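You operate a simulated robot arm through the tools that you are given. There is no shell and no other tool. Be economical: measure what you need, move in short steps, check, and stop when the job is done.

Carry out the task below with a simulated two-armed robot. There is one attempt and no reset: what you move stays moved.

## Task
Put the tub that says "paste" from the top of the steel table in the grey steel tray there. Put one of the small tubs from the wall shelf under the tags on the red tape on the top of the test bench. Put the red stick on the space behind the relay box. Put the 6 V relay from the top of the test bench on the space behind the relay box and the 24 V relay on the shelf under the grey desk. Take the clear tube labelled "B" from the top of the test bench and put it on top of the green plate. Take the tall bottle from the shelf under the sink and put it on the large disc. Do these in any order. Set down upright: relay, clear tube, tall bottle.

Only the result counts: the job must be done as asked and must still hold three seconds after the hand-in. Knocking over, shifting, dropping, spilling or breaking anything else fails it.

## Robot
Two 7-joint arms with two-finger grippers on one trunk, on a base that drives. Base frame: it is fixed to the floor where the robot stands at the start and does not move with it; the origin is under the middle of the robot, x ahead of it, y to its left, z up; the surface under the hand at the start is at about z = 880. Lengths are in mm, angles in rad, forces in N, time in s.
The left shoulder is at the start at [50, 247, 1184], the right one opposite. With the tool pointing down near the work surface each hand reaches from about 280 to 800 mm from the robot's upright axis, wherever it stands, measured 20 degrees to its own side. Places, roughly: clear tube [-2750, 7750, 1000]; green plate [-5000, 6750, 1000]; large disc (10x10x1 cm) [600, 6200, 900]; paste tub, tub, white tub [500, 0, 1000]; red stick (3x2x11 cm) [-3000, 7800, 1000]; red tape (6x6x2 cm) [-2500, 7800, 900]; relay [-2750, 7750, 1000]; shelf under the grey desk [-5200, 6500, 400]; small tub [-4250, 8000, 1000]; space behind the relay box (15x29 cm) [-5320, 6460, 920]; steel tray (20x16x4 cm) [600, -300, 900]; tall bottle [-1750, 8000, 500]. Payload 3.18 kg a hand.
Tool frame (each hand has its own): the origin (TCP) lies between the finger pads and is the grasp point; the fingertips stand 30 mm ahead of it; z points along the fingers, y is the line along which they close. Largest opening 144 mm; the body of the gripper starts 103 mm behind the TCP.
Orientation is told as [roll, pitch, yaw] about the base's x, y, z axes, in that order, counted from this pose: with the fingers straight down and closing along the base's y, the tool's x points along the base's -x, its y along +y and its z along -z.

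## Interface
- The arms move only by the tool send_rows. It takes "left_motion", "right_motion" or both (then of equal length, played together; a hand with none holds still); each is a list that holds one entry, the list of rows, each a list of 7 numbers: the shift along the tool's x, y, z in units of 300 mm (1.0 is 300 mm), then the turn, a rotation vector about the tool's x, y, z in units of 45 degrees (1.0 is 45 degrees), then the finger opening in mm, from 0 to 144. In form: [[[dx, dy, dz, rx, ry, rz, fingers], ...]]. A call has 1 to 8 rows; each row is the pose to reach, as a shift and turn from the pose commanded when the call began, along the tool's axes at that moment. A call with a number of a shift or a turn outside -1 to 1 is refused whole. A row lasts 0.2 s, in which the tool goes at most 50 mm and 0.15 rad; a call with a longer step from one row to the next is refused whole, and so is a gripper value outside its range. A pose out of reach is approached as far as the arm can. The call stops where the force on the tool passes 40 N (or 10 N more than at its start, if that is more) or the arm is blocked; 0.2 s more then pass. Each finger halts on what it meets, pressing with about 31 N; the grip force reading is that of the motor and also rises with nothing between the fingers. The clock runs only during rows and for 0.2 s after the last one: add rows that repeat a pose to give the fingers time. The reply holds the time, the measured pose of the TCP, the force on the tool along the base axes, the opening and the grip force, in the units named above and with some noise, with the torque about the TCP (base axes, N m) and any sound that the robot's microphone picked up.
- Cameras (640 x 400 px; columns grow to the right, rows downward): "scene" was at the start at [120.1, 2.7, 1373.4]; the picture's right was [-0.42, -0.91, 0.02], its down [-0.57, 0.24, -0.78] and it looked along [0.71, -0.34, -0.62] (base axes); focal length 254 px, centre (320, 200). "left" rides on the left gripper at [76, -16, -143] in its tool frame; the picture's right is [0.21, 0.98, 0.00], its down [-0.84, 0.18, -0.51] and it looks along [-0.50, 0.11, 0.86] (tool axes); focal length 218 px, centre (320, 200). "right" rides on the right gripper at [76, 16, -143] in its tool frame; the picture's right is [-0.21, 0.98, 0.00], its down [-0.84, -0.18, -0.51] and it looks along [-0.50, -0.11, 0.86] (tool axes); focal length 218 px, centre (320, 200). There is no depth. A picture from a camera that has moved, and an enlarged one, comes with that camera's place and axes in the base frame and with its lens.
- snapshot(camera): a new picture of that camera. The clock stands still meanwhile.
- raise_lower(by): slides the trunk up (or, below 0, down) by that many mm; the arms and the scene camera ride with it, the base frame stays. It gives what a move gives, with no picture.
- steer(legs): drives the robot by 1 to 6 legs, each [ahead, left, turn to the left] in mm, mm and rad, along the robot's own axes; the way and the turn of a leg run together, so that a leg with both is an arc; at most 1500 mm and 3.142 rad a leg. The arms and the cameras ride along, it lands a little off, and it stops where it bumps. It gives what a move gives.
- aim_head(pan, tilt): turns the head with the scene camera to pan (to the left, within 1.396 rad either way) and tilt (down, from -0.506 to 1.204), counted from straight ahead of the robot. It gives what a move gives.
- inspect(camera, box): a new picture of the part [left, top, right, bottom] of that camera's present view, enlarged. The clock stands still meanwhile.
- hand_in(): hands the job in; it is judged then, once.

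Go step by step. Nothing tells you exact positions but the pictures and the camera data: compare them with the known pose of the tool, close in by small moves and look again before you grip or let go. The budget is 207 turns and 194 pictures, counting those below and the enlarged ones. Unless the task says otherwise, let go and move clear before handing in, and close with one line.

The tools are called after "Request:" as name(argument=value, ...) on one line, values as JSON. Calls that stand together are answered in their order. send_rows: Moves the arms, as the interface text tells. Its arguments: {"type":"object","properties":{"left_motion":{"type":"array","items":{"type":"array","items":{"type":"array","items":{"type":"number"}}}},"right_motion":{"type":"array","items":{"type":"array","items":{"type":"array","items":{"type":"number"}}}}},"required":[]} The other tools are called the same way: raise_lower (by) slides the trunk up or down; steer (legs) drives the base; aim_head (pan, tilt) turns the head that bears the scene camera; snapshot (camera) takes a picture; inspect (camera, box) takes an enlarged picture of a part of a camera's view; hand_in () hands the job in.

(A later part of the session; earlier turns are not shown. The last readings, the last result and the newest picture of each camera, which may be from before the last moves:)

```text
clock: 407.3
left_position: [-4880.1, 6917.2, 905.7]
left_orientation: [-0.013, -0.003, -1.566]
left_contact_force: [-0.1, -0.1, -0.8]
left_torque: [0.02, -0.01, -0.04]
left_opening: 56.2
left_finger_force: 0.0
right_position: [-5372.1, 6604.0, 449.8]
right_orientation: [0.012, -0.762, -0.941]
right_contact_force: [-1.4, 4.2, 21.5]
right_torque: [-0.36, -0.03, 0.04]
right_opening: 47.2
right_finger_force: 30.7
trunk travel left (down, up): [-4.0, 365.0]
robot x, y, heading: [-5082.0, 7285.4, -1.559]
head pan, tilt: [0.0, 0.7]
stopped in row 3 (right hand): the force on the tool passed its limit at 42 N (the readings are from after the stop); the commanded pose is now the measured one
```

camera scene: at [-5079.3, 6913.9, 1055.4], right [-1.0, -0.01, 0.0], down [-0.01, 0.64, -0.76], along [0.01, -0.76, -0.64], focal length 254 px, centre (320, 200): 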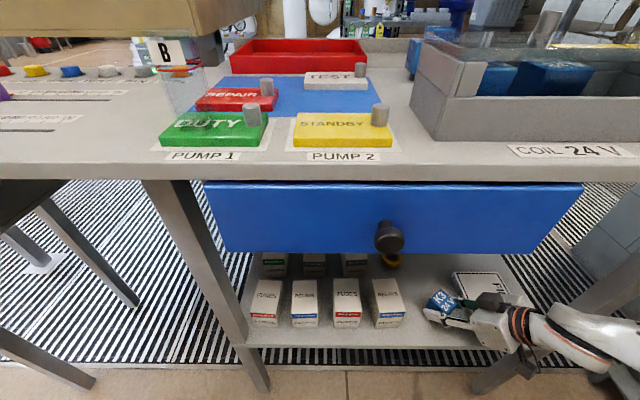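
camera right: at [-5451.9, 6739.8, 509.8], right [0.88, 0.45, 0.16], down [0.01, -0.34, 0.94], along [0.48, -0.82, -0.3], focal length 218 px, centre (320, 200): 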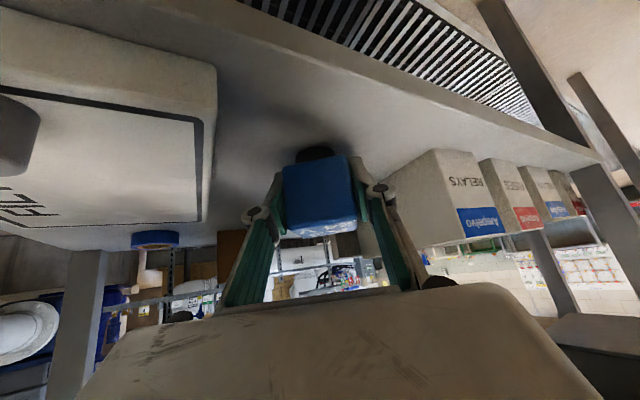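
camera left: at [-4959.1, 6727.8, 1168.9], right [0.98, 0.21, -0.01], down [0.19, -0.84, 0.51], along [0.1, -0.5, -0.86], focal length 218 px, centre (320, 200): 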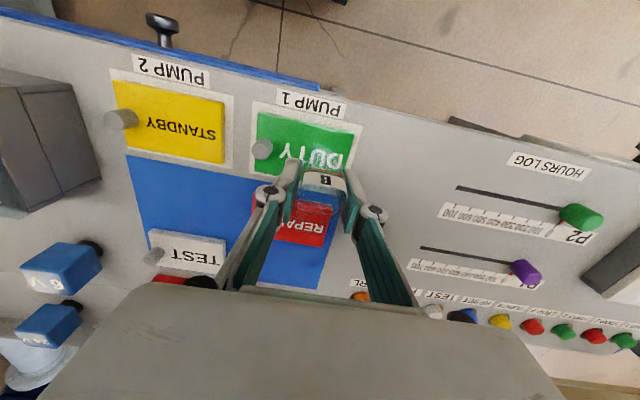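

Contact at relay-bottom z≈413. Checking the view before releasing.

Request:
inspect(camera="scene", box=[380, 250, 540, 360])

Request:
snapshot(camera="right")

```text
3.64 times, centred on (460, 305) of scene
camera zoom: at [-5079.5, 6916.2, 1056.2], right [-1.0, -0.01, 0.0], down [-0.01, 0.64, -0.77], along [0.01, -0.77, -0.64], focal length 925 px, centre (-189, -182)
```

zoom: 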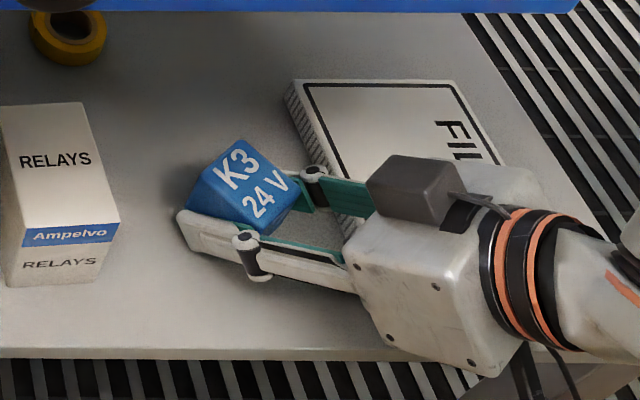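

```text
57 pictures are left
camera right: at [-5450.6, 6736.9, 500.9], right [0.87, 0.46, 0.15], down [0.0, -0.32, 0.95], along [0.49, -0.83, -0.28], focal length 218 px, centre (320, 200)
```

right: 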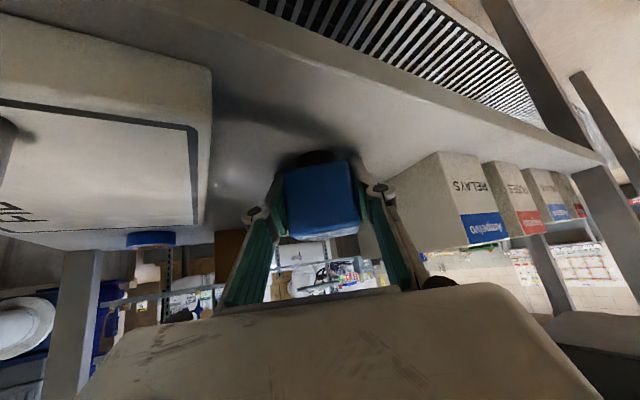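

Relay sits on the shelf between box and filter. Opening slightly (to 60 mm) and withdrawing along the tool axis.

Request:
send_rows(right_motion=[[[-0.003, 0, -0.003, 0, 0.01, 0, 44], [-0.003, 0, -0.003, 0, 0.02, 0, 52], [-0.003, 0, -0.003, 0, 0.02, 0, 60], [-0.003, 0, -0.003, 0, 0.02, 0, 60]]])

Request:
inspect(camera="scene", box=[380, 250, 540, 360])

```text
clock: 408.3
left_position: [-4879.2, 6915.7, 904.3]
left_orientation: [-0.01, -0.004, -1.564]
left_contact_force: [-0.9, -0.6, 0.9]
left_torque: [0.0, -0.03, -0.02]
left_opening: 56.0
left_finger_force: 0.1
right_position: [-5372.0, 6603.9, 450.1]
right_orientation: [0.017, -0.742, -0.943]
right_contact_force: [7.0, -10.4, 21.1]
right_torque: [-0.19, -0.76, -0.34]
right_opening: 60.4
right_finger_force: 0.1
trunk travel left (down, up): [-4.0, 365.0]
robot x, y, heading: [-5082.4, 7288.5, -1.566]
head pan, tilt: [0.0, 0.7]
```

```text
3.64 times, centred on (460, 305) of scene
camera zoom: at [-5078.6, 6915.7, 1056.3], right [-1.0, -0.01, 0.0], down [-0.01, 0.64, -0.77], along [0.01, -0.77, -0.64], focal length 925 px, centre (-189, -182)
```

zoom: 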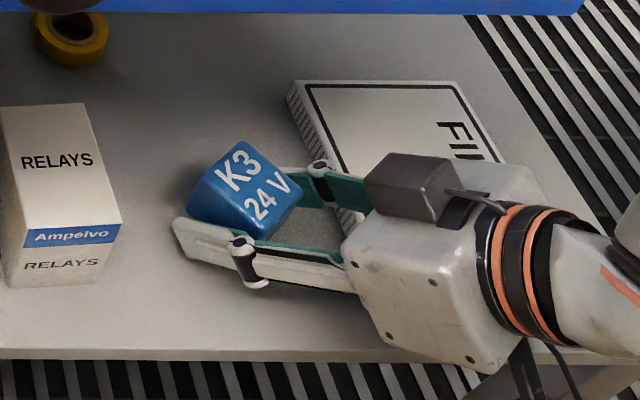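

A fingertip is still lightly touching the shelf; lifting straight up 25 mm first, then withdrawing.

Request:
send_rows(right_motion=[[[-0.028, 0, -0.031, 0, 0, 0, 60], [-0.056, 0, -0.061, 0, 0, 0, 62], [-0.056, 0, -0.061, 0, 0, 0, 66]]])

Request:
inspect(camera="scene", box=[380, 250, 540, 360])

```text
clock: 409.1
left_position: [-4880.5, 6916.2, 904.0]
left_orientation: [-0.013, -0.003, -1.564]
left_contact_force: [-0.1, 0.3, 0.3]
left_torque: [0.01, -0.01, -0.04]
left_opening: 55.9
left_finger_force: 0.0
right_position: [-5374.6, 6607.0, 469.7]
right_orientation: [0.018, -0.734, -0.948]
right_contact_force: [-0.3, 0.3, 0.2]
right_torque: [0.0, 0.01, -0.01]
right_opening: 65.9
right_finger_force: 0.1
trunk travel left (down, up): [-4.0, 365.0]
robot x, y, heading: [-5082.2, 7287.9, -1.564]
head pan, tilt: [0.0, 0.7]
```

```text
3.64 times, centred on (460, 305) of scene
camera zoom: at [-5079.6, 6914.6, 1055.5], right [-1.0, -0.01, 0.0], down [-0.01, 0.64, -0.76], along [0.01, -0.76, -0.64], focal length 925 px, centre (-189, -182)
```

zoom: 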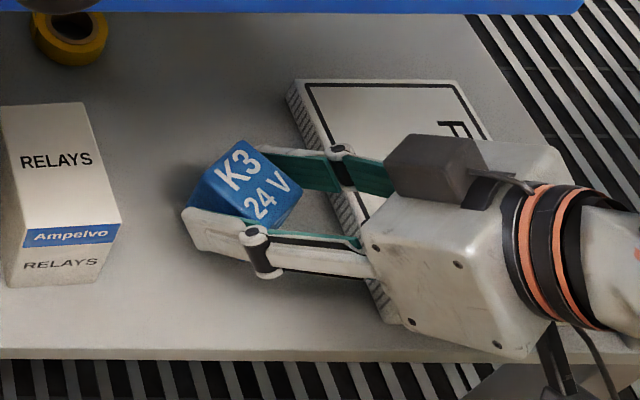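

Relay stays standing. Withdrawing along the tool axis (up and back).

Request:
send_rows(right_motion=[[[0, 0, -0.1, 0, 0, 0, 66], [0, 0, -0.22, 0, 0, 0, 66], [0, 0, -0.34, 0, 0, 0, 66], [0, 0, -0.34, 0, 0, 0, 66]]])

Request:
snapshot(camera="scene")

```text
clock: 410.1
left_position: [-4879.9, 6916.4, 903.6]
left_orientation: [-0.011, -0.001, -1.564]
left_contact_force: [0.4, 0.9, 0.4]
left_torque: [-0.01, 0.01, 0.03]
left_opening: 56.1
left_finger_force: 0.0
right_position: [-5414.2, 6660.9, 546.9]
right_orientation: [0.02, -0.737, -0.947]
right_contact_force: [0.1, -0.4, 0.2]
right_torque: [-0.02, 0.04, 0.02]
right_opening: 66.0
right_finger_force: 0.0
trunk travel left (down, up): [-4.0, 365.0]
robot x, y, heading: [-5081.2, 7278.9, -1.563]
head pan, tilt: [0.0, 0.7]
```

```text
54 pictures are left
camera scene: at [-5079.5, 6914.6, 1055.6], right [-1.0, -0.01, 0.0], down [-0.01, 0.64, -0.76], along [0.01, -0.76, -0.64], focal length 254 px, centre (320, 200)
```

scene: 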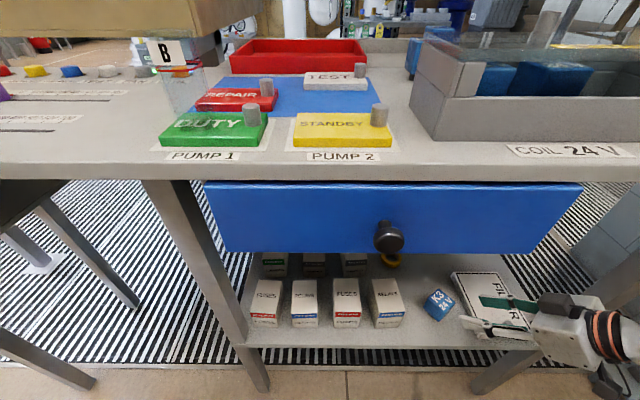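

Relay done. Backing out, raising the trunk, and heading for the red stick at the test bench.

Request:
steer(legs=[[-330, 0, 0]])

Request:
raise_lower(by=270)

Request:
aim_head(pan=-0.1, tilt=0.75)

Request:
snapshot(camera="scene")

```text
clock: 412.3
left_position: [-4883.8, 7244.6, 904.3]
left_orientation: [-0.012, -0.003, -1.569]
left_contact_force: [0.3, 0.2, 0.7]
left_torque: [0.01, 0.0, 0.0]
left_opening: 55.8
left_finger_force: 0.0
right_position: [-5418.6, 6991.1, 546.6]
right_orientation: [0.017, -0.739, -0.953]
right_contact_force: [0.2, -0.2, 0.4]
right_torque: [0.01, -0.01, -0.03]
right_opening: 65.8
right_finger_force: 0.1
trunk travel left (down, up): [-4.0, 365.0]
robot x, y, heading: [-5083.4, 7617.4, -1.563]
head pan, tilt: [0.0, 0.7]
```

```text
clock: 415.0
left_position: [-4883.1, 7245.0, 1174.0]
left_orientation: [-0.014, -0.001, -1.568]
left_contact_force: [0.2, -0.6, 0.7]
left_torque: [0.01, -0.01, -0.02]
left_opening: 56.3
left_finger_force: 0.1
right_position: [-5419.7, 6985.9, 836.5]
right_orientation: [-0.008, -0.765, -0.933]
right_contact_force: [-0.2, -0.3, 0.5]
right_torque: [0.0, -0.04, -0.03]
right_opening: 66.1
right_finger_force: 0.2
trunk travel left (down, up): [-274.0, 95.0]
robot x, y, heading: [-5085.2, 7611.7, -1.569]
head pan, tilt: [0.0, 0.7]
```

```text
clock: 415.7
left_position: [-4884.0, 7244.0, 1173.7]
left_orientation: [-0.011, -0.001, -1.57]
left_contact_force: [0.1, -0.6, -0.5]
left_torque: [0.0, -0.03, -0.01]
left_opening: 55.9
left_finger_force: 0.0
right_position: [-5418.9, 6986.3, 837.3]
right_orientation: [-0.012, -0.763, -0.932]
right_contact_force: [-1.0, 0.0, 0.3]
right_torque: [-0.02, 0.01, 0.02]
right_opening: 66.0
right_finger_force: 0.1
trunk travel left (down, up): [-274.0, 95.0]
robot x, y, heading: [-5083.5, 7613.3, -1.569]
head pan, tilt: [-0.099, 0.75]
```

```text
53 pictures are left
camera scene: at [-5092.6, 7482.7, 1369.6], right [-1.0, 0.1, 0.0], down [0.07, 0.68, -0.73], along [-0.07, -0.73, -0.68], focal length 254 px, centre (320, 200)
```

scene: 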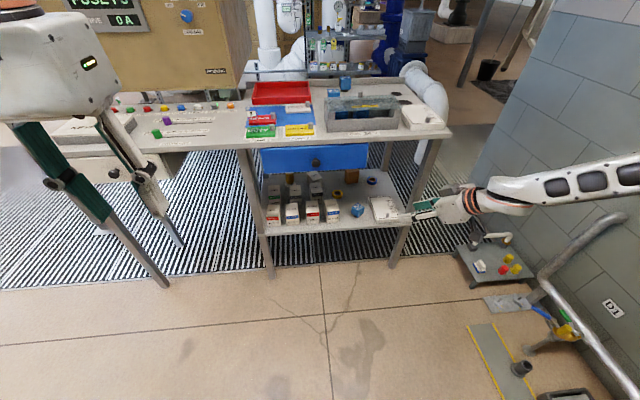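

K3 stands on the shelf. Raising the right hand, then driving to the stick holder, facing +y.

Request:
send_rows(right_motion=[[[-0.06, 0, -0.11, 0, 0, 0, 66], [-0.12, 0, -0.22, 0, 0, 0, 66], [-0.19, 0, -0.34, 0, 0, 0, 66], [-0.25, 0, -0.45, 0, 0, 0, 66], [-0.31, 0, -0.56, 0, 0, 0, 66], [-0.37, 0, -0.68, 0, 0, 0, 66], [-0.44, 0, -0.79, 0, 0, 0, 66], [-0.5, 0, -0.9, 0, 0, 0, 66]]])

Request:
steer(legs=[[520, 0, 0], [0, 0, 3.135], [0, -1150, 0], [0, -1130, 0]])

Request:
snapshot(camera="scene")

```text
clock: 417.5
left_position: [-4883.5, 7245.9, 1174.2]
left_orientation: [-0.013, -0.002, -1.569]
left_contact_force: [-0.2, 0.6, 0.8]
left_torque: [-0.04, 0.04, 0.02]
left_opening: 56.2
left_finger_force: 0.2
right_position: [-5465.5, 7052.6, 1134.4]
right_orientation: [-0.012, -0.764, -0.93]
right_contact_force: [0.3, 0.7, 0.2]
right_torque: [0.0, 0.03, -0.04]
right_opening: 66.0
right_finger_force: 0.0
trunk travel left (down, up): [-274.0, 95.0]
robot x, y, heading: [-5084.7, 7616.3, -1.572]
head pan, tilt: [-0.099, 0.75]
```

```text
clock: 447.3
left_position: [-3005.8, 7319.1, 1173.7]
left_orientation: [-0.013, -0.003, 1.492]
left_contact_force: [-0.6, 0.1, 0.4]
left_torque: [0.02, 0.0, 0.02]
left_opening: 56.1
left_finger_force: 0.1
right_position: [-2410.9, 7463.2, 1133.8]
right_orientation: [-0.01, -0.765, 2.13]
right_contact_force: [-0.6, -0.2, -0.5]
right_torque: [0.0, 0.0, 0.03]
right_opening: 65.9
right_finger_force: 0.1
trunk travel left (down, up): [-274.0, 95.0]
robot x, y, heading: [-2836.1, 6929.9, 1.492]
head pan, tilt: [-0.099, 0.75]
```

```text
52 pictures are left
camera scene: at [-2819.0, 7066.9, 1369.6], right [0.98, -0.18, 0.0], down [-0.12, -0.67, -0.73], along [0.13, 0.72, -0.68], focal length 254 px, centre (320, 200)
```

scene: 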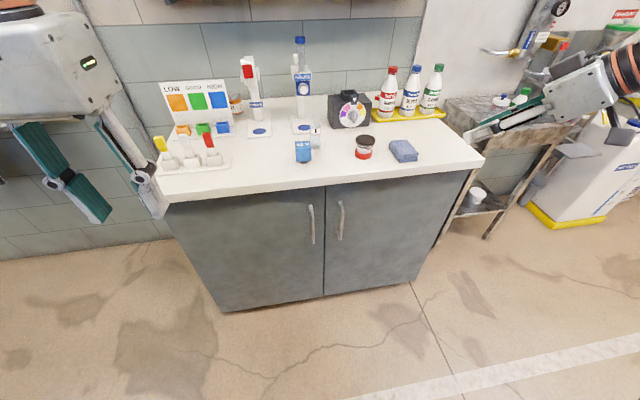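

Request:
send_rows(right_motion=[[[0, 0, -0.15, 0, 0, 0, 66], [0, 0, -0.3, 0, 0, 0, 66]]])

Request:
steer(legs=[[0, 0, 0.08], [330, 10, 0]])

Request:
aim_head(pan=0.35, tilt=0.7)

Request:
snapshot(camera="left")

Request:
snapshot(camera="scene")

```text
clock: 447.9
left_position: [-3006.3, 7318.1, 1173.1]
left_orientation: [-0.012, -0.004, 1.492]
left_contact_force: [0.4, 0.2, 0.6]
left_torque: [0.04, 0.0, -0.01]
left_opening: 56.2
left_finger_force: 0.2
right_position: [-2378.9, 7410.6, 1199.7]
right_orientation: [-0.011, -0.765, 2.128]
right_contact_force: [0.5, -0.4, -0.4]
right_torque: [-0.01, 0.03, 0.0]
right_opening: 66.2
right_finger_force: 0.1
trunk travel left (down, up): [-274.0, 95.0]
robot x, y, heading: [-2835.3, 6930.8, 1.494]
head pan, tilt: [-0.099, 0.75]
```

```text
clock: 450.5
left_position: [-3053.3, 7625.6, 1174.6]
left_orientation: [-0.012, -0.003, 1.582]
left_contact_force: [0.2, -0.2, -1.0]
left_torque: [-0.06, 0.03, 0.0]
left_opening: 55.8
left_finger_force: 0.0
right_position: [-2437.3, 7775.3, 1198.2]
right_orientation: [-0.011, -0.764, 2.221]
right_contact_force: [-0.9, 0.2, -0.3]
right_torque: [-0.02, -0.02, 0.01]
right_opening: 65.9
right_finger_force: 0.0
trunk travel left (down, up): [-274.0, 95.0]
robot x, y, heading: [-2852.4, 7257.4, 1.586]
head pan, tilt: [-0.099, 0.75]
```

```text
clock: 451.4
left_position: [-3053.0, 7626.6, 1174.0]
left_orientation: [-0.013, -0.003, 1.584]
left_contact_force: [0.7, 0.4, -0.7]
left_torque: [-0.01, 0.02, -0.02]
left_opening: 56.0
left_finger_force: 0.1
right_position: [-2437.6, 7774.7, 1198.9]
right_orientation: [-0.012, -0.765, 2.22]
right_contact_force: [-0.3, -0.5, -0.9]
right_torque: [0.0, 0.0, -0.03]
right_opening: 65.9
right_finger_force: 0.0
trunk travel left (down, up): [-274.0, 95.0]
robot x, y, heading: [-2850.3, 7253.4, 1.587]
head pan, tilt: [0.351, 0.7]
```

```text
51 pictures are left
camera left: at [-3038.5, 7548.2, 1316.7], right [-0.98, -0.22, -0.01], down [-0.2, 0.84, 0.51], along [-0.1, 0.5, -0.86], focal length 218 px, centre (320, 200)
```

left: 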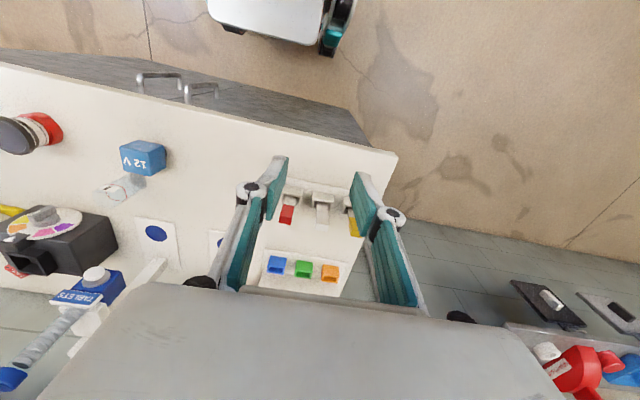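

```text
50 pictures are left
camera scene: at [-2881.5, 7389.3, 1373.8], right [0.93, 0.36, 0.0], down [0.23, -0.6, -0.76], along [-0.27, 0.71, -0.64], focal length 254 px, centre (320, 200)
```

scene: 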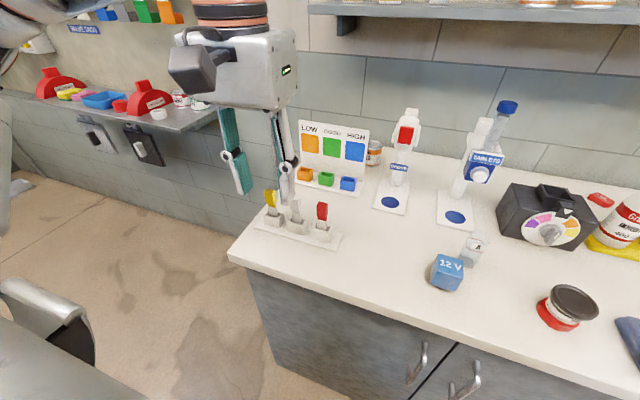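

Request:
inspect(camera="scene", box=[240, 170, 380, 260])

Request:
inspect(camera="left", box=[240, 160, 400, 290])

```text
4.44 times, centred on (310, 215) of scene
camera zoom: at [-2881.5, 7389.3, 1373.8], right [0.93, 0.36, 0.0], down [0.23, -0.6, -0.76], along [-0.27, 0.71, -0.64], focal length 1131 px, centre (364, 133)
```

zoom: 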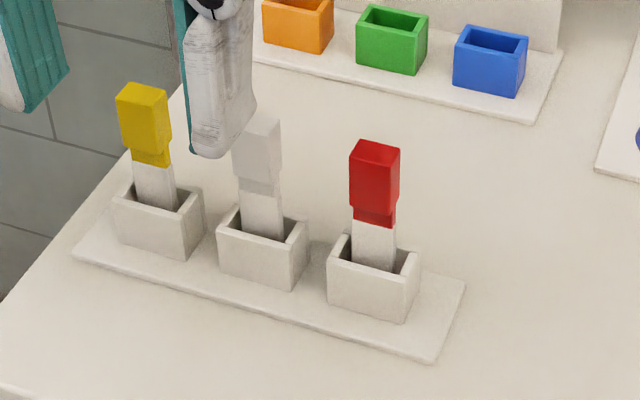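

```text
3.08 times, centred on (320, 225) of left
camera zoom: at [-3038.5, 7548.2, 1316.7], right [-0.98, -0.22, -0.01], down [-0.2, 0.84, 0.51], along [-0.1, 0.5, -0.86], focal length 672 px, centre (320, 123)
```

zoom: 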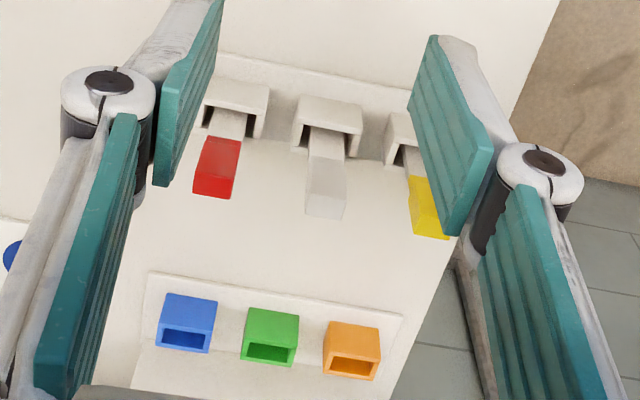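

The red stick's top is at (-3025, 7784, 1009). So it can later be laid along the space, I'll grip it with the tool yawed 90°; rotating now while moving above it.

Request:
send_rows(left_motion=[[[-0.05, 0, 0, 0, 0, 0.16, 60], [-0.1, 0, 0, 0, 0, 0.33, 60], [-0.15, 0, 0, 0, 0, 0.5, 60], [-0.2, 0, 0, 0, 0, 0.66, 60], [-0.25, 0, 0, 0, 0, 0.83, 60], [-0.3, 0, 0, 0, 0, 1.0, 60], [-0.3, 0, 0, 0, 0, 1.0, 60]]])

Request:
send_rows(left_motion=[[[0, 0, 0, 0, 0, 0.16, 50], [0, 0, 0, 0, 0, 0.33, 50], [0, 0, 0, 0, 0, 0.5, 50], [0, 0, 0, 0, 0, 0.66, 50], [0, 0, 0, 0, 0, 0.83, 50], [0, 0, 0, 0, 0, 1.0, 50], [0, 0, 0, 0, 0, 1.0, 50]]])

Request:
snapshot(camera="left")

```text
clock: 453.0
left_position: [-3066.1, 7670.0, 1168.9]
left_orientation: [0.023, -0.011, 1.162]
left_contact_force: [0.4, 0.4, 0.5]
left_torque: [-0.08, 0.0, 0.01]
left_opening: 60.0
left_finger_force: 0.1
left hand out of reach, approached as far as the arm can: row 4, 5, 6, 7
right_position: [-2437.8, 7776.1, 1198.3]
right_orientation: [-0.009, -0.761, 2.22]
right_contact_force: [-0.1, 0.7, -0.4]
right_torque: [-0.01, 0.0, -0.02]
right_opening: 65.5
right_finger_force: 0.1
trunk travel left (down, up): [-274.0, 95.0]
robot x, y, heading: [-2849.3, 7257.1, 1.585]
head pan, tilt: [0.351, 0.7]
```

```text
clock: 454.6
left_position: [-3027.4, 7634.6, 1094.5]
left_orientation: [0.145, -0.107, 0.676]
left_contact_force: [-0.1, 0.0, 1.4]
left_torque: [0.05, -0.03, -0.02]
left_opening: 50.3
left_finger_force: 0.1
left hand out of reach, approached as far as the arm can: row 1, 2, 3, 4, 5, 6, 7
right_position: [-2439.0, 7774.8, 1200.4]
right_orientation: [-0.014, -0.765, 2.221]
right_contact_force: [-0.1, 0.2, 0.5]
right_torque: [0.01, -0.07, -0.06]
right_opening: 65.8
right_finger_force: 0.2
trunk travel left (down, up): [-274.0, 95.0]
robot x, y, heading: [-2850.4, 7257.4, 1.588]
head pan, tilt: [0.351, 0.7]
```

```text
47 pictures are left
camera left: at [-3075.7, 7547.9, 1224.2], right [-0.78, 0.61, 0.12], down [0.54, 0.57, 0.62], along [0.31, 0.54, -0.78], focal length 218 px, centre (320, 200)
```

left: 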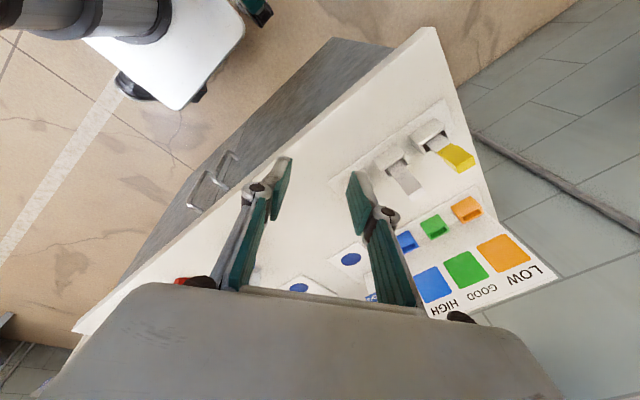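

The left wrist can't yaw that far. I'll return to the straight grip (closing along x) and tilt at the desk instead.

Request:
send_rows(left_motion=[[[0, 0, -0.08, 0.05, 0.03, -0.16, 60], [0, 0, -0.16, 0.1, 0.07, -0.33, 60], [0, 0, -0.22, 0.15, 0.1, -0.5, 60], [0, 0, -0.26, 0.18, 0.136, -0.66, 60], [0, 0, -0.26, 0.18, 0.136, -0.83, 60], [0, 0, -0.26, 0.18, 0.136, -1.0, 60], [0, 0, -0.26, 0.18, 0.136, -1.0, 60]]])

```text
clock: 456.2
left_position: [-3026.5, 7621.7, 1173.0]
left_orientation: [-0.059, -0.028, 1.47]
left_contact_force: [-0.2, -0.1, 0.4]
left_torque: [-0.01, 0.01, 0.01]
left_opening: 60.0
left_finger_force: 0.0
right_position: [-2436.6, 7775.2, 1198.5]
right_orientation: [-0.011, -0.766, 2.219]
right_contact_force: [0.4, -0.3, -0.3]
right_torque: [0.01, -0.02, 0.01]
right_opening: 66.0
right_finger_force: 0.0
trunk travel left (down, up): [-274.0, 95.0]
robot x, y, heading: [-2851.5, 7255.0, 1.585]
head pan, tilt: [0.351, 0.7]
```

Request:
send_rows(left_motion=[[[-0.13, 0.012, 0, -0.03, 0.01, -0.04, 50], [-0.27, 0.025, 0.05, -0.06, 0.02, -0.08, 50], [-0.4, 0.037, 0.1, -0.075, 0.036, -0.127, 50], [-0.538, 0.049, 0.15, -0.075, 0.036, -0.127, 50], [-0.538, 0.049, 0.15, -0.075, 0.036, -0.127, 50]]])

Request:
inspect(camera="left", box=[220, 80, 420, 290])

```text
clock: 457.4
left_position: [-3018.8, 7782.9, 1129.5]
left_orientation: [0.0, 0.001, 1.567]
left_contact_force: [1.0, 0.2, 0.2]
left_torque: [0.0, 0.02, 0.03]
left_opening: 50.0
left_finger_force: 0.0
right_position: [-2436.9, 7773.8, 1200.0]
right_orientation: [-0.012, -0.765, 2.22]
right_contact_force: [-0.3, -0.6, 0.3]
right_torque: [0.01, 0.0, 0.02]
right_opening: 66.1
right_finger_force: 0.0
trunk travel left (down, up): [-274.0, 95.0]
robot x, y, heading: [-2848.4, 7256.1, 1.588]
head pan, tilt: [0.351, 0.7]
```

```text
1.90 times, centred on (320, 185) of left
camera zoom: at [-3004.3, 7706.6, 1272.2], right [-0.98, -0.21, 0.0], down [-0.18, 0.84, 0.51], along [-0.1, 0.49, -0.86], focal length 416 px, centre (320, 229)
```

zoom: 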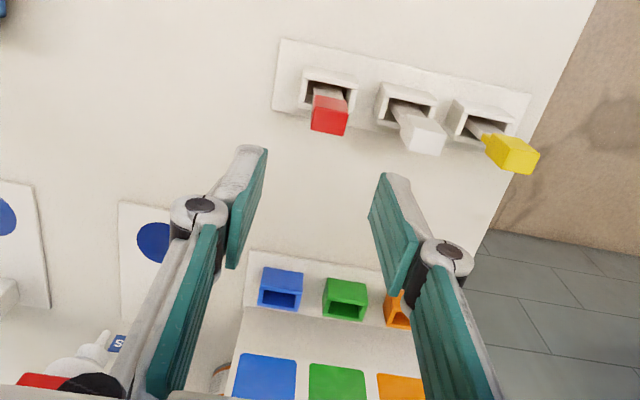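

Small correction and descent to grip the red cap (z≈988).

Request:
send_rows(left_motion=[[[0.013, 0.017, 0.06, 0, 0, 0, 44], [0.013, 0.017, 0.2, 0, 0, 0, 44], [0.013, 0.017, 0.34, 0, 0, 0, 44], [0.013, 0.017, 0.42, 0, 0, 0, 44], [0.013, 0.017, 0.42, 0, 0, 0, 44]]])

Request:
inspect(camera="left", box=[220, 80, 420, 290])

Request:
inspect(camera="scene", box=[240, 150, 380, 260])

```text
clock: 458.6
left_position: [-3024.1, 7779.4, 1004.2]
left_orientation: [-0.002, 0.005, 1.568]
left_contact_force: [0.4, 1.2, 0.2]
left_torque: [-0.01, 0.0, 0.0]
left_opening: 43.9
left_finger_force: 0.1
right_position: [-2437.3, 7775.7, 1199.4]
right_orientation: [-0.011, -0.766, 2.222]
right_contact_force: [0.6, 0.1, -0.4]
right_torque: [0.03, 0.01, -0.02]
right_opening: 65.9
right_finger_force: 0.1
trunk travel left (down, up): [-274.0, 95.0]
robot x, y, heading: [-2850.0, 7255.4, 1.586]
head pan, tilt: [0.351, 0.7]
```

```text
1.90 times, centred on (320, 185) of left
camera zoom: at [-3009.9, 7702.1, 1146.2], right [-0.98, -0.21, 0.0], down [-0.18, 0.84, 0.5], along [-0.1, 0.49, -0.86], focal length 416 px, centre (320, 229)
```

zoom: 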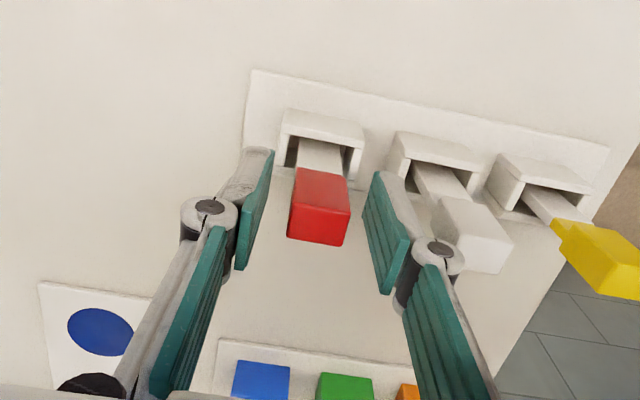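

```text
3.64 times, centred on (310, 205) of scene
camera zoom: at [-2881.5, 7389.0, 1373.9], right [0.93, 0.36, 0.0], down [0.23, -0.6, -0.77], along [-0.27, 0.71, -0.64], focal length 925 px, centre (356, 182)
```

zoom: 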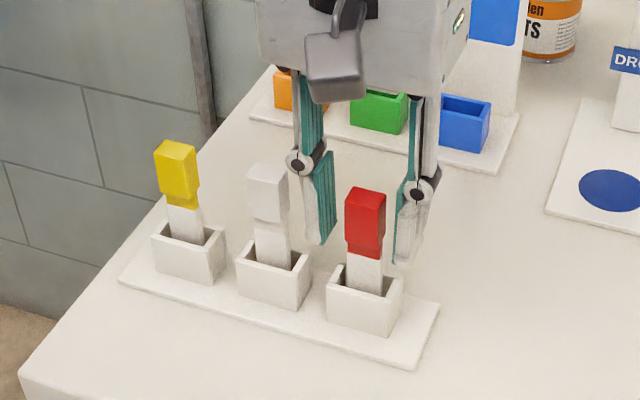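

Aligned. Final 14 mm down, close, and lift.

Request:
send_rows(left_motion=[[[0, 0, 0.046, 0, 0, 0, 44], [0, 0, 0.046, 0, 0, 0, 25], [0, 0, 0.046, 0, 0, 0, 15], [0, 0, 0.046, 0, 0, 0, 15], [0, 0, -0.08, 0, 0, 0, 15], [0, 0, -0.22, 0, 0, 0, 15], [0, 0, -0.37, 0, 0, 0, 15], [0, 0, -0.5, 0, 0, 0, 15]]])

Request:
snapshot(camera="left")

```text
clock: 460.4
left_position: [-3025.6, 7779.2, 1155.4]
left_orientation: [-0.001, 0.002, 1.567]
left_contact_force: [0.8, -0.6, 0.7]
left_torque: [0.03, -0.01, -0.01]
left_opening: 20.3
left_finger_force: 31.0
right_position: [-2436.1, 7774.4, 1200.3]
right_orientation: [-0.01, -0.764, 2.22]
right_contact_force: [0.8, 0.0, -0.1]
right_torque: [0.02, 0.0, -0.03]
right_opening: 66.2
right_finger_force: 0.1
trunk travel left (down, up): [-274.0, 95.0]
robot x, y, heading: [-2848.1, 7254.7, 1.585]
head pan, tilt: [0.351, 0.7]
```

```text
43 pictures are left
camera left: at [-3011.1, 7702.6, 1297.2], right [-0.98, -0.2, 0.0], down [-0.18, 0.84, 0.5], along [-0.1, 0.49, -0.86], focal length 218 px, centre (320, 200)
```

left: 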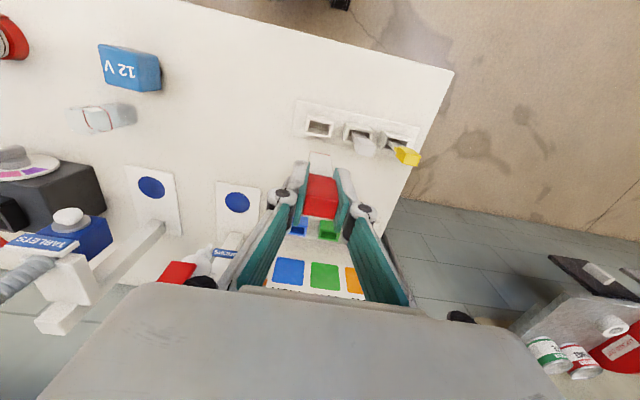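

Red stick held. Retracting, then driving back to the desk.

Request:
send_rows(left_motion=[[[0.15, 0, 0, 0, 0, 0, 15], [0.3, 0, 0, 0, 0, 0, 15], [0.43, 0, 0, 0, 0, 0, 15]]])

Request:
steer(legs=[[-70, 0, -0.015], [0, 1320, 0], [0, 1300, 0], [0, 0, 3.141]])

Request:
aim_head(pan=0.1, tilt=0.7)

Request:
snapshot(camera="scene")

```text
clock: 461.2
left_position: [-3026.4, 7650.9, 1152.8]
left_orientation: [-0.001, 0.004, 1.569]
left_contact_force: [-0.4, -0.8, 0.3]
left_torque: [0.03, -0.03, 0.0]
left_opening: 20.5
left_finger_force: 31.2
right_position: [-2437.9, 7774.3, 1201.4]
right_orientation: [-0.011, -0.764, 2.221]
right_contact_force: [0.1, -0.3, -0.5]
right_torque: [0.02, 0.01, -0.03]
right_opening: 65.9
right_finger_force: 0.0
trunk travel left (down, up): [-274.0, 95.0]
robot x, y, heading: [-2850.6, 7254.6, 1.584]
head pan, tilt: [0.351, 0.7]
```

```text
clock: 492.2
left_position: [-5322.2, 6808.9, 1153.2]
left_orientation: [-0.001, 0.004, -1.617]
left_contact_force: [0.1, 0.1, 0.2]
left_torque: [0.0, -0.01, 0.01]
left_opening: 20.6
left_finger_force: 31.6
right_position: [-5913.6, 6710.0, 1199.8]
right_orientation: [-0.01, -0.765, -0.964]
right_contact_force: [-0.4, -0.4, -0.8]
right_torque: [-0.01, 0.0, -0.02]
right_opening: 65.9
right_finger_force: 0.0
trunk travel left (down, up): [-274.0, 95.0]
robot x, y, heading: [-5481.2, 7211.1, -1.596]
head pan, tilt: [0.351, 0.7]
```

```text
clock: 493.0
left_position: [-5322.1, 6809.3, 1153.4]
left_orientation: [-0.001, 0.003, -1.614]
left_contact_force: [0.3, 0.6, 0.1]
left_torque: [-0.01, 0.01, 0.03]
left_opening: 20.9
left_finger_force: 31.0
right_position: [-5914.2, 6710.5, 1199.2]
right_orientation: [-0.013, -0.765, -0.964]
right_contact_force: [0.9, 0.5, 0.0]
right_torque: [0.01, 0.01, 0.01]
right_opening: 65.7
right_finger_force: 0.1
trunk travel left (down, up): [-274.0, 95.0]
robot x, y, heading: [-5477.5, 7209.2, -1.6]
head pan, tilt: [0.099, 0.7]
```

```text
42 pictures are left
camera scene: at [-5476.8, 7076.5, 1373.8], right [-1.0, -0.07, 0.0], down [-0.05, 0.64, -0.76], along [0.05, -0.76, -0.64], focal length 254 px, centre (320, 200)
```

scene: 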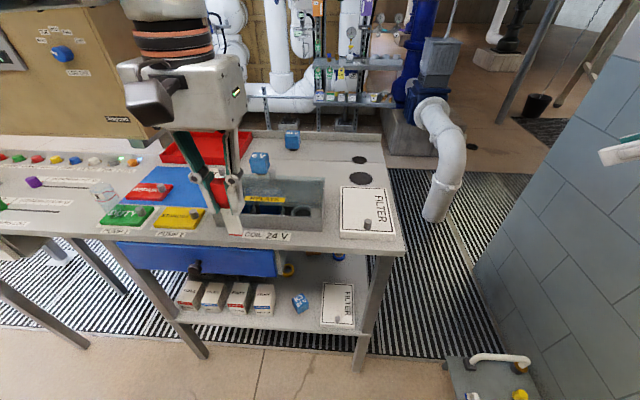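

Everything placed is still standing. Testing the forward tilt of the left tool here, above the desk front.

Request:
send_rows(left_motion=[[[0, 0, 0, 0, -0.15, 0, 15], [0, 0, 0, 0, -0.3, 0, 15], [0, 0, 0, 0, -0.45, 0, 15], [0, 0, 0, 0, -0.6, 0, 15], [0, 0, 0, 0, -0.75, 0, 15], [0, 0, 0, 0, -0.75, 0, 15]]])

```text
clock: 494.4
left_position: [-5321.2, 6808.3, 1153.7]
left_orientation: [-0.004, -0.585, -1.615]
left_contact_force: [-0.6, 0.7, -0.7]
left_torque: [0.03, 0.0, -0.02]
left_opening: 20.6
left_finger_force: 31.0
right_position: [-5913.5, 6710.9, 1199.7]
right_orientation: [-0.01, -0.765, -0.964]
right_contact_force: [0.2, 0.2, 0.3]
right_torque: [0.01, -0.02, 0.03]
right_opening: 66.1
right_finger_force: 0.2
trunk travel left (down, up): [-274.0, 95.0]
robot x, y, heading: [-5478.4, 7212.6, -1.597]
head pan, tilt: [0.099, 0.7]
```

Tilt works. Squaring up and driving forward so the stick is near the space (still well above the box).

Request:
steer(legs=[[0, 0, 0.03], [225, -55, 0]])

Request:
send_rows(left_motion=[[[0, 0, 0, 0, -0.1, 0, 15], [0, 0, 0, 0, -0.21, 0, 15], [0, 0, 0, 0, -0.21, 0, 15]]])

Request:
snapshot(camera="left")

Request:
snapshot(camera="scene")

```text
clock: 496.5
left_position: [-5365.8, 6588.5, 1153.9]
left_orientation: [-0.004, -0.585, -1.586]
left_contact_force: [0.1, -0.5, -0.1]
left_torque: [0.05, 0.01, 0.01]
left_opening: 20.6
left_finger_force: 30.6
right_position: [-5956.0, 6474.1, 1198.4]
right_orientation: [-0.008, -0.765, -0.937]
right_contact_force: [0.0, -0.2, -0.2]
right_torque: [0.0, -0.01, 0.06]
right_opening: 65.9
right_finger_force: 0.1
trunk travel left (down, up): [-274.0, 95.0]
robot x, y, heading: [-5536.9, 6988.8, -1.571]
head pan, tilt: [0.099, 0.7]
```

```text
clock: 497.3
left_position: [-5378.5, 6570.4, 1168.9]
left_orientation: [-0.003, -0.748, -1.583]
left_contact_force: [0.3, -0.3, 0.0]
left_torque: [0.02, 0.05, -0.01]
left_opening: 20.6
left_finger_force: 30.9
left hand out of reach, approached as far as the arm can: row 1, 2, 3
right_position: [-5954.4, 6474.2, 1198.7]
right_orientation: [-0.01, -0.765, -0.933]
right_contact_force: [-0.7, 1.1, -0.7]
right_torque: [-0.01, -0.01, -0.01]
right_opening: 66.0
right_finger_force: 0.1
trunk travel left (down, up): [-274.0, 95.0]
robot x, y, heading: [-5538.8, 6988.4, -1.567]
head pan, tilt: [0.099, 0.7]
```

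```text
41 pictures are left
camera left: at [-5393.8, 6723.6, 1220.8], right [0.98, 0.14, -0.14], down [0.18, -0.27, 0.95], along [0.09, -0.95, -0.29], focal length 218 px, centre (320, 200)
```

left: 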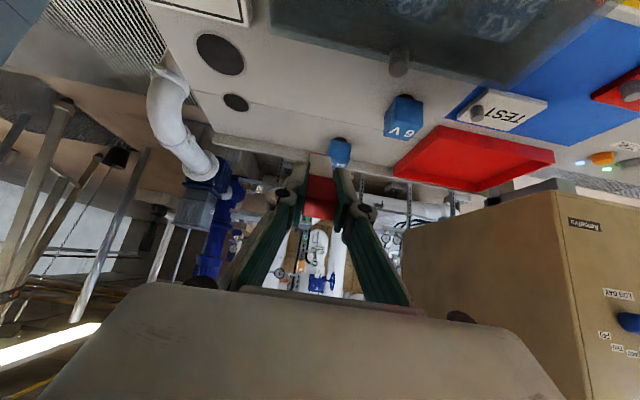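

```text
40 pictures are left
camera scene: at [-5528.6, 6853.3, 1373.8], right [-0.99, -0.1, 0.0], down [-0.06, 0.64, -0.77], along [0.08, -0.76, -0.64], focal length 254 px, centre (320, 200)
```

scene: 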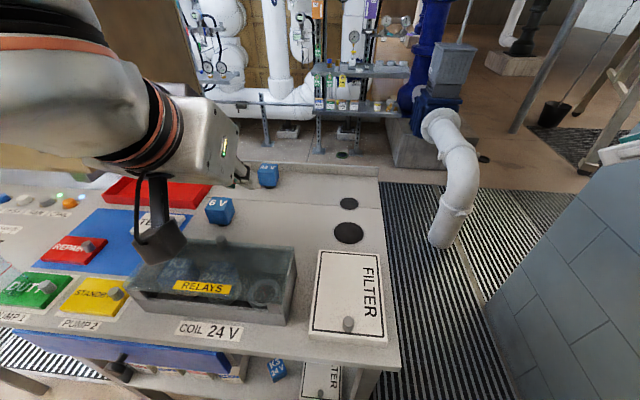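

Tilted 43°. Moving forward and down so the stick's lower end comes just above the space.

Request:
send_rows(left_motion=[[[0.0, 0, 0.12, 0, 0, 0, 15], [0.03, 0, 0.25, 0, 0, 0, 15], [0.07, 0, 0.38, 0, 0, 0, 15], [0.1, 0, 0.5, 0, 0, 0, 15], [0.13, 0, 0.6, 0, 0, 0, 15], [0.13, 0, 0.6, 0, 0, 0, 15]]])

Request:
inspect(camera="scene", box=[140, 140, 360, 300])

Request:
snapshot(camera="left")

```text
clock: 498.7
left_position: [-5378.1, 6479.4, 1013.5]
left_orientation: [-0.002, -0.751, -1.585]
left_contact_force: [-0.3, 0.6, -0.6]
left_torque: [-0.01, -0.01, 0.01]
left_opening: 20.5
left_finger_force: 31.2
right_position: [-5954.4, 6473.2, 1199.1]
right_orientation: [-0.009, -0.765, -0.935]
right_contact_force: [-0.7, -0.3, -0.5]
right_torque: [0.01, 0.0, -0.01]
right_opening: 65.9
right_finger_force: 0.0
trunk travel left (down, up): [-274.0, 95.0]
robot x, y, heading: [-5535.5, 6987.9, -1.569]
head pan, tilt: [0.099, 0.7]
```

```text
2.50 times, centred on (250, 220) of scene
camera zoom: at [-5529.0, 6853.6, 1373.9], right [-0.99, -0.1, 0.0], down [-0.06, 0.64, -0.77], along [0.08, -0.76, -0.64], focal length 636 px, centre (495, 150)
```

zoom: 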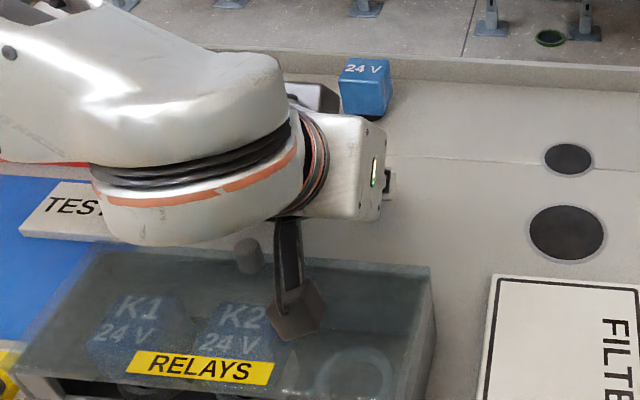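

```text
38 pictures are left
camera left: at [-5392.9, 6631.3, 1066.6], right [0.98, 0.14, -0.15], down [0.18, -0.27, 0.95], along [0.09, -0.95, -0.29], focal length 218 px, centre (320, 200)
```

left: 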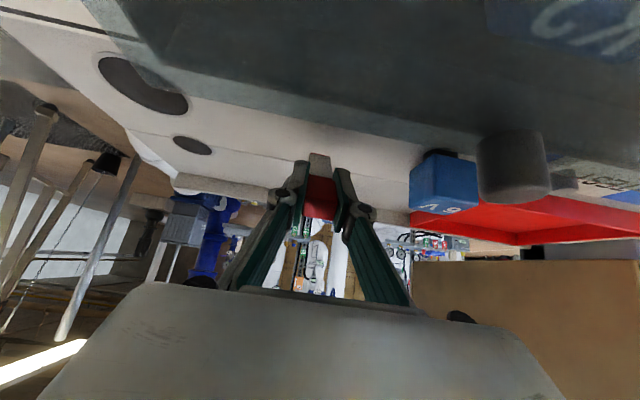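

The stick's lower end is ~20 mm above the desk. Lowering 14 mm more, carefully.

Request:
send_rows(left_motion=[[[0.011, 0, 0.012, 0, 0, 0, 15], [0.022, 0, 0.024, 0, 0, 0, 15], [0.032, 0, 0.034, 0, 0, 0, 15], [0.032, 0, 0.034, 0, 0, 0, 15]]])

Request:
snapshot(camera="left")

```text
clock: 499.7
left_position: [-5379.2, 6478.1, 996.5]
left_orientation: [-0.002, -0.75, -1.585]
left_contact_force: [0.2, -0.5, 0.2]
left_torque: [0.01, 0.0, -0.05]
left_opening: 20.6
left_finger_force: 31.2
right_position: [-5955.3, 6473.9, 1198.9]
right_orientation: [-0.011, -0.765, -0.936]
right_contact_force: [-0.6, 0.1, 0.2]
right_torque: [0.0, 0.0, 0.01]
right_opening: 66.0
right_finger_force: 0.0
trunk travel left (down, up): [-274.0, 95.0]
robot x, y, heading: [-5537.1, 6987.2, -1.569]
head pan, tilt: [0.099, 0.7]
```

```text
37 pictures are left
camera left: at [-5393.1, 6631.1, 1050.0], right [0.98, 0.14, -0.14], down [0.18, -0.27, 0.95], along [0.09, -0.95, -0.29], focal length 218 px, centre (320, 200)
```

left: 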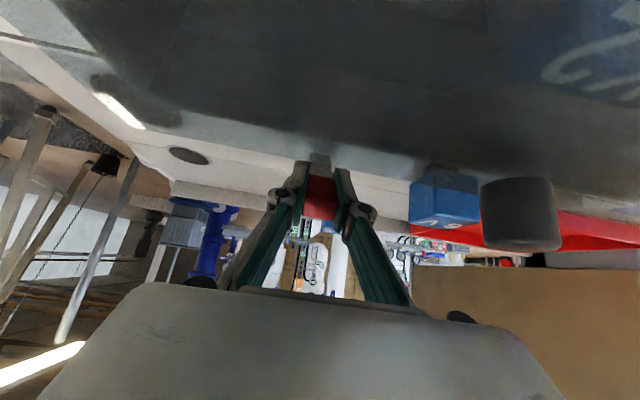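

Shifting 12 mm deeper, a touch lower, then releasing so the stick settles down along the space.

Request:
send_rows(left_motion=[[[-0.015, 0, 0.013, 0, 0, 0, 15], [-0.029, 0, 0.027, 0, 0, 0, 15], [-0.024, 0, 0.033, 0, 0, 0, 15], [-0.024, 0, 0.033, 0, 0, 0, 15]]])

```text
clock: 500.7
left_position: [-5378.8, 6466.0, 995.7]
left_orientation: [-0.004, -0.751, -1.584]
left_contact_force: [0.2, -0.1, 0.4]
left_torque: [0.03, 0.04, 0.01]
left_opening: 20.5
left_finger_force: 31.2
right_position: [-5955.7, 6474.0, 1198.8]
right_orientation: [-0.011, -0.765, -0.933]
right_contact_force: [0.6, -0.4, -0.3]
right_torque: [0.01, 0.01, -0.01]
right_opening: 66.1
right_finger_force: 0.1
trunk travel left (down, up): [-274.0, 95.0]
robot x, y, heading: [-5537.5, 6983.7, -1.565]
head pan, tilt: [0.099, 0.7]
```

Request:
send_rows(left_motion=[[[0.005, 0, 0.005, 0, 0, 0, 15], [0.01, 0, 0.011, 0, 0, 0, 15], [0.014, 0, 0.015, 0, 0, 0, 15], [0.014, 0, 0.015, 0, 0, 0, 15]]])

```text
clock: 501.7
left_position: [-5380.5, 6465.6, 989.8]
left_orientation: [-0.005, -0.757, -1.582]
left_contact_force: [2.6, 2.9, 21.0]
left_torque: [-1.01, -0.14, 0.11]
left_opening: 20.7
left_finger_force: 30.9
right_position: [-5955.7, 6476.2, 1201.4]
right_orientation: [-0.013, -0.768, -0.934]
right_contact_force: [0.2, 0.2, 0.0]
right_torque: [0.01, 0.03, -0.04]
right_opening: 65.9
right_finger_force: 0.1
trunk travel left (down, up): [-274.0, 95.0]
robot x, y, heading: [-5534.8, 6987.1, -1.57]
head pan, tilt: [0.099, 0.7]
```

The stick's end touches the desk (torque confirms it's the stick). Opening.

Request:
send_rows(left_motion=[[[-0.002, 0, -0.002, 0, 0, 0, 26], [-0.002, 0, -0.002, 0, 0, 0, 40], [-0.002, 0, -0.002, 0, 0, 0, 50], [-0.002, 0, -0.002, 0, 0, 0, 50], [-0.002, 0, -0.002, 0, 0, 0, 50]]])

Request:
snapshot(camera="left")

```text
clock: 502.9
left_position: [-5380.2, 6464.9, 988.3]
left_orientation: [-0.003, -0.751, -1.584]
left_contact_force: [-0.4, 0.3, 0.6]
left_torque: [-0.02, 0.01, 0.01]
left_opening: 50.0
left_finger_force: 0.0
right_position: [-5955.2, 6473.4, 1199.5]
right_orientation: [-0.01, -0.765, -0.933]
right_contact_force: [1.2, -0.4, 0.0]
right_torque: [-0.03, 0.01, 0.02]
right_opening: 66.1
right_finger_force: 0.1
trunk travel left (down, up): [-274.0, 95.0]
robot x, y, heading: [-5539.2, 6983.4, -1.569]
head pan, tilt: [0.099, 0.7]
```

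```text
36 pictures are left
camera left: at [-5395.1, 6618.3, 1040.6], right [0.98, 0.14, -0.14], down [0.18, -0.27, 0.95], along [0.09, -0.95, -0.29], focal length 218 px, centre (320, 200)
```

left: 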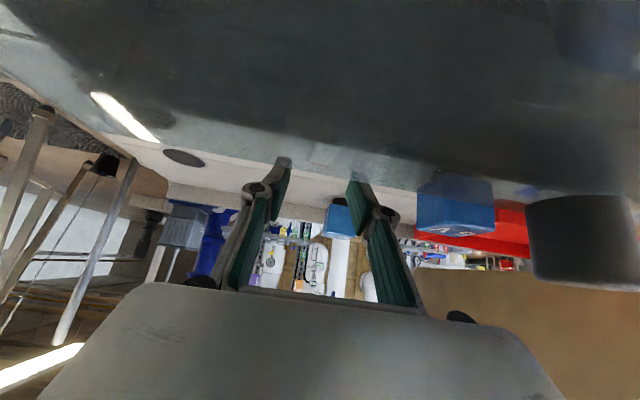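

The stick has settled down. Lifting straight up, then looking.

Request:
send_rows(left_motion=[[[-0.08, 0, -0.09, 0, 0, 0, 50], [-0.17, 0, -0.18, 0, 0, 0, 50], [-0.25, 0, -0.27, 0, 0, 0, 50], [-0.34, 0, -0.366, 0, 0, 0, 50], [-0.34, 0, -0.5, 0, 0, 0, 50]]])

Request:
snapshot(camera="left")

Request:
snapshot(camera="scene")

```text
clock: 504.1
left_position: [-5385.8, 6491.2, 1172.2]
left_orientation: [-0.002, -0.753, -1.587]
left_contact_force: [-0.1, 0.1, 0.7]
left_torque: [-0.01, -0.01, 0.02]
left_opening: 50.0
left_finger_force: 0.1
right_position: [-5956.6, 6475.9, 1199.5]
right_orientation: [-0.01, -0.766, -0.936]
right_contact_force: [-0.9, 0.4, 0.1]
right_torque: [0.04, 0.0, 0.02]
right_opening: 65.9
right_finger_force: 0.0
trunk travel left (down, up): [-274.0, 95.0]
robot x, y, heading: [-5536.9, 6989.6, -1.576]
head pan, tilt: [0.099, 0.7]
```

```text
35 pictures are left
camera left: at [-5399.3, 6644.2, 1223.3], right [0.98, 0.14, -0.14], down [0.18, -0.27, 0.95], along [0.09, -0.95, -0.29], focal length 218 px, centre (320, 200)
```

left: 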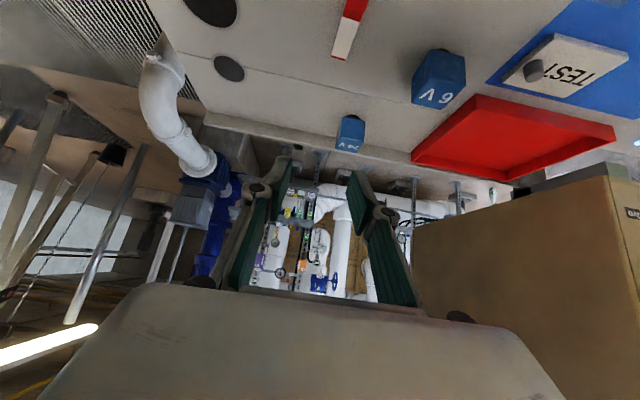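

```text
34 pictures are left
camera scene: at [-5529.1, 6854.4, 1374.0], right [-0.99, -0.1, 0.0], down [-0.06, 0.64, -0.77], along [0.08, -0.76, -0.64], focal length 254 px, centre (320, 200)
```

scene: 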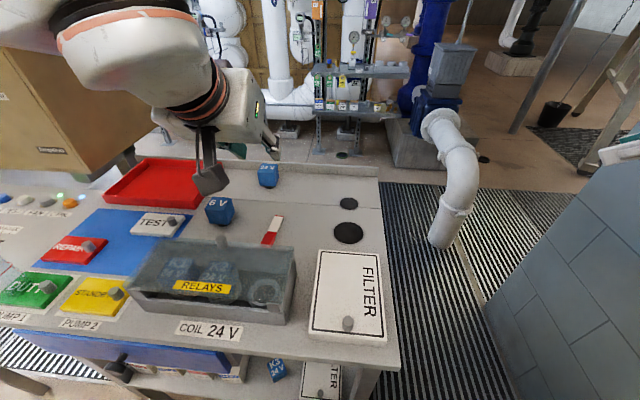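

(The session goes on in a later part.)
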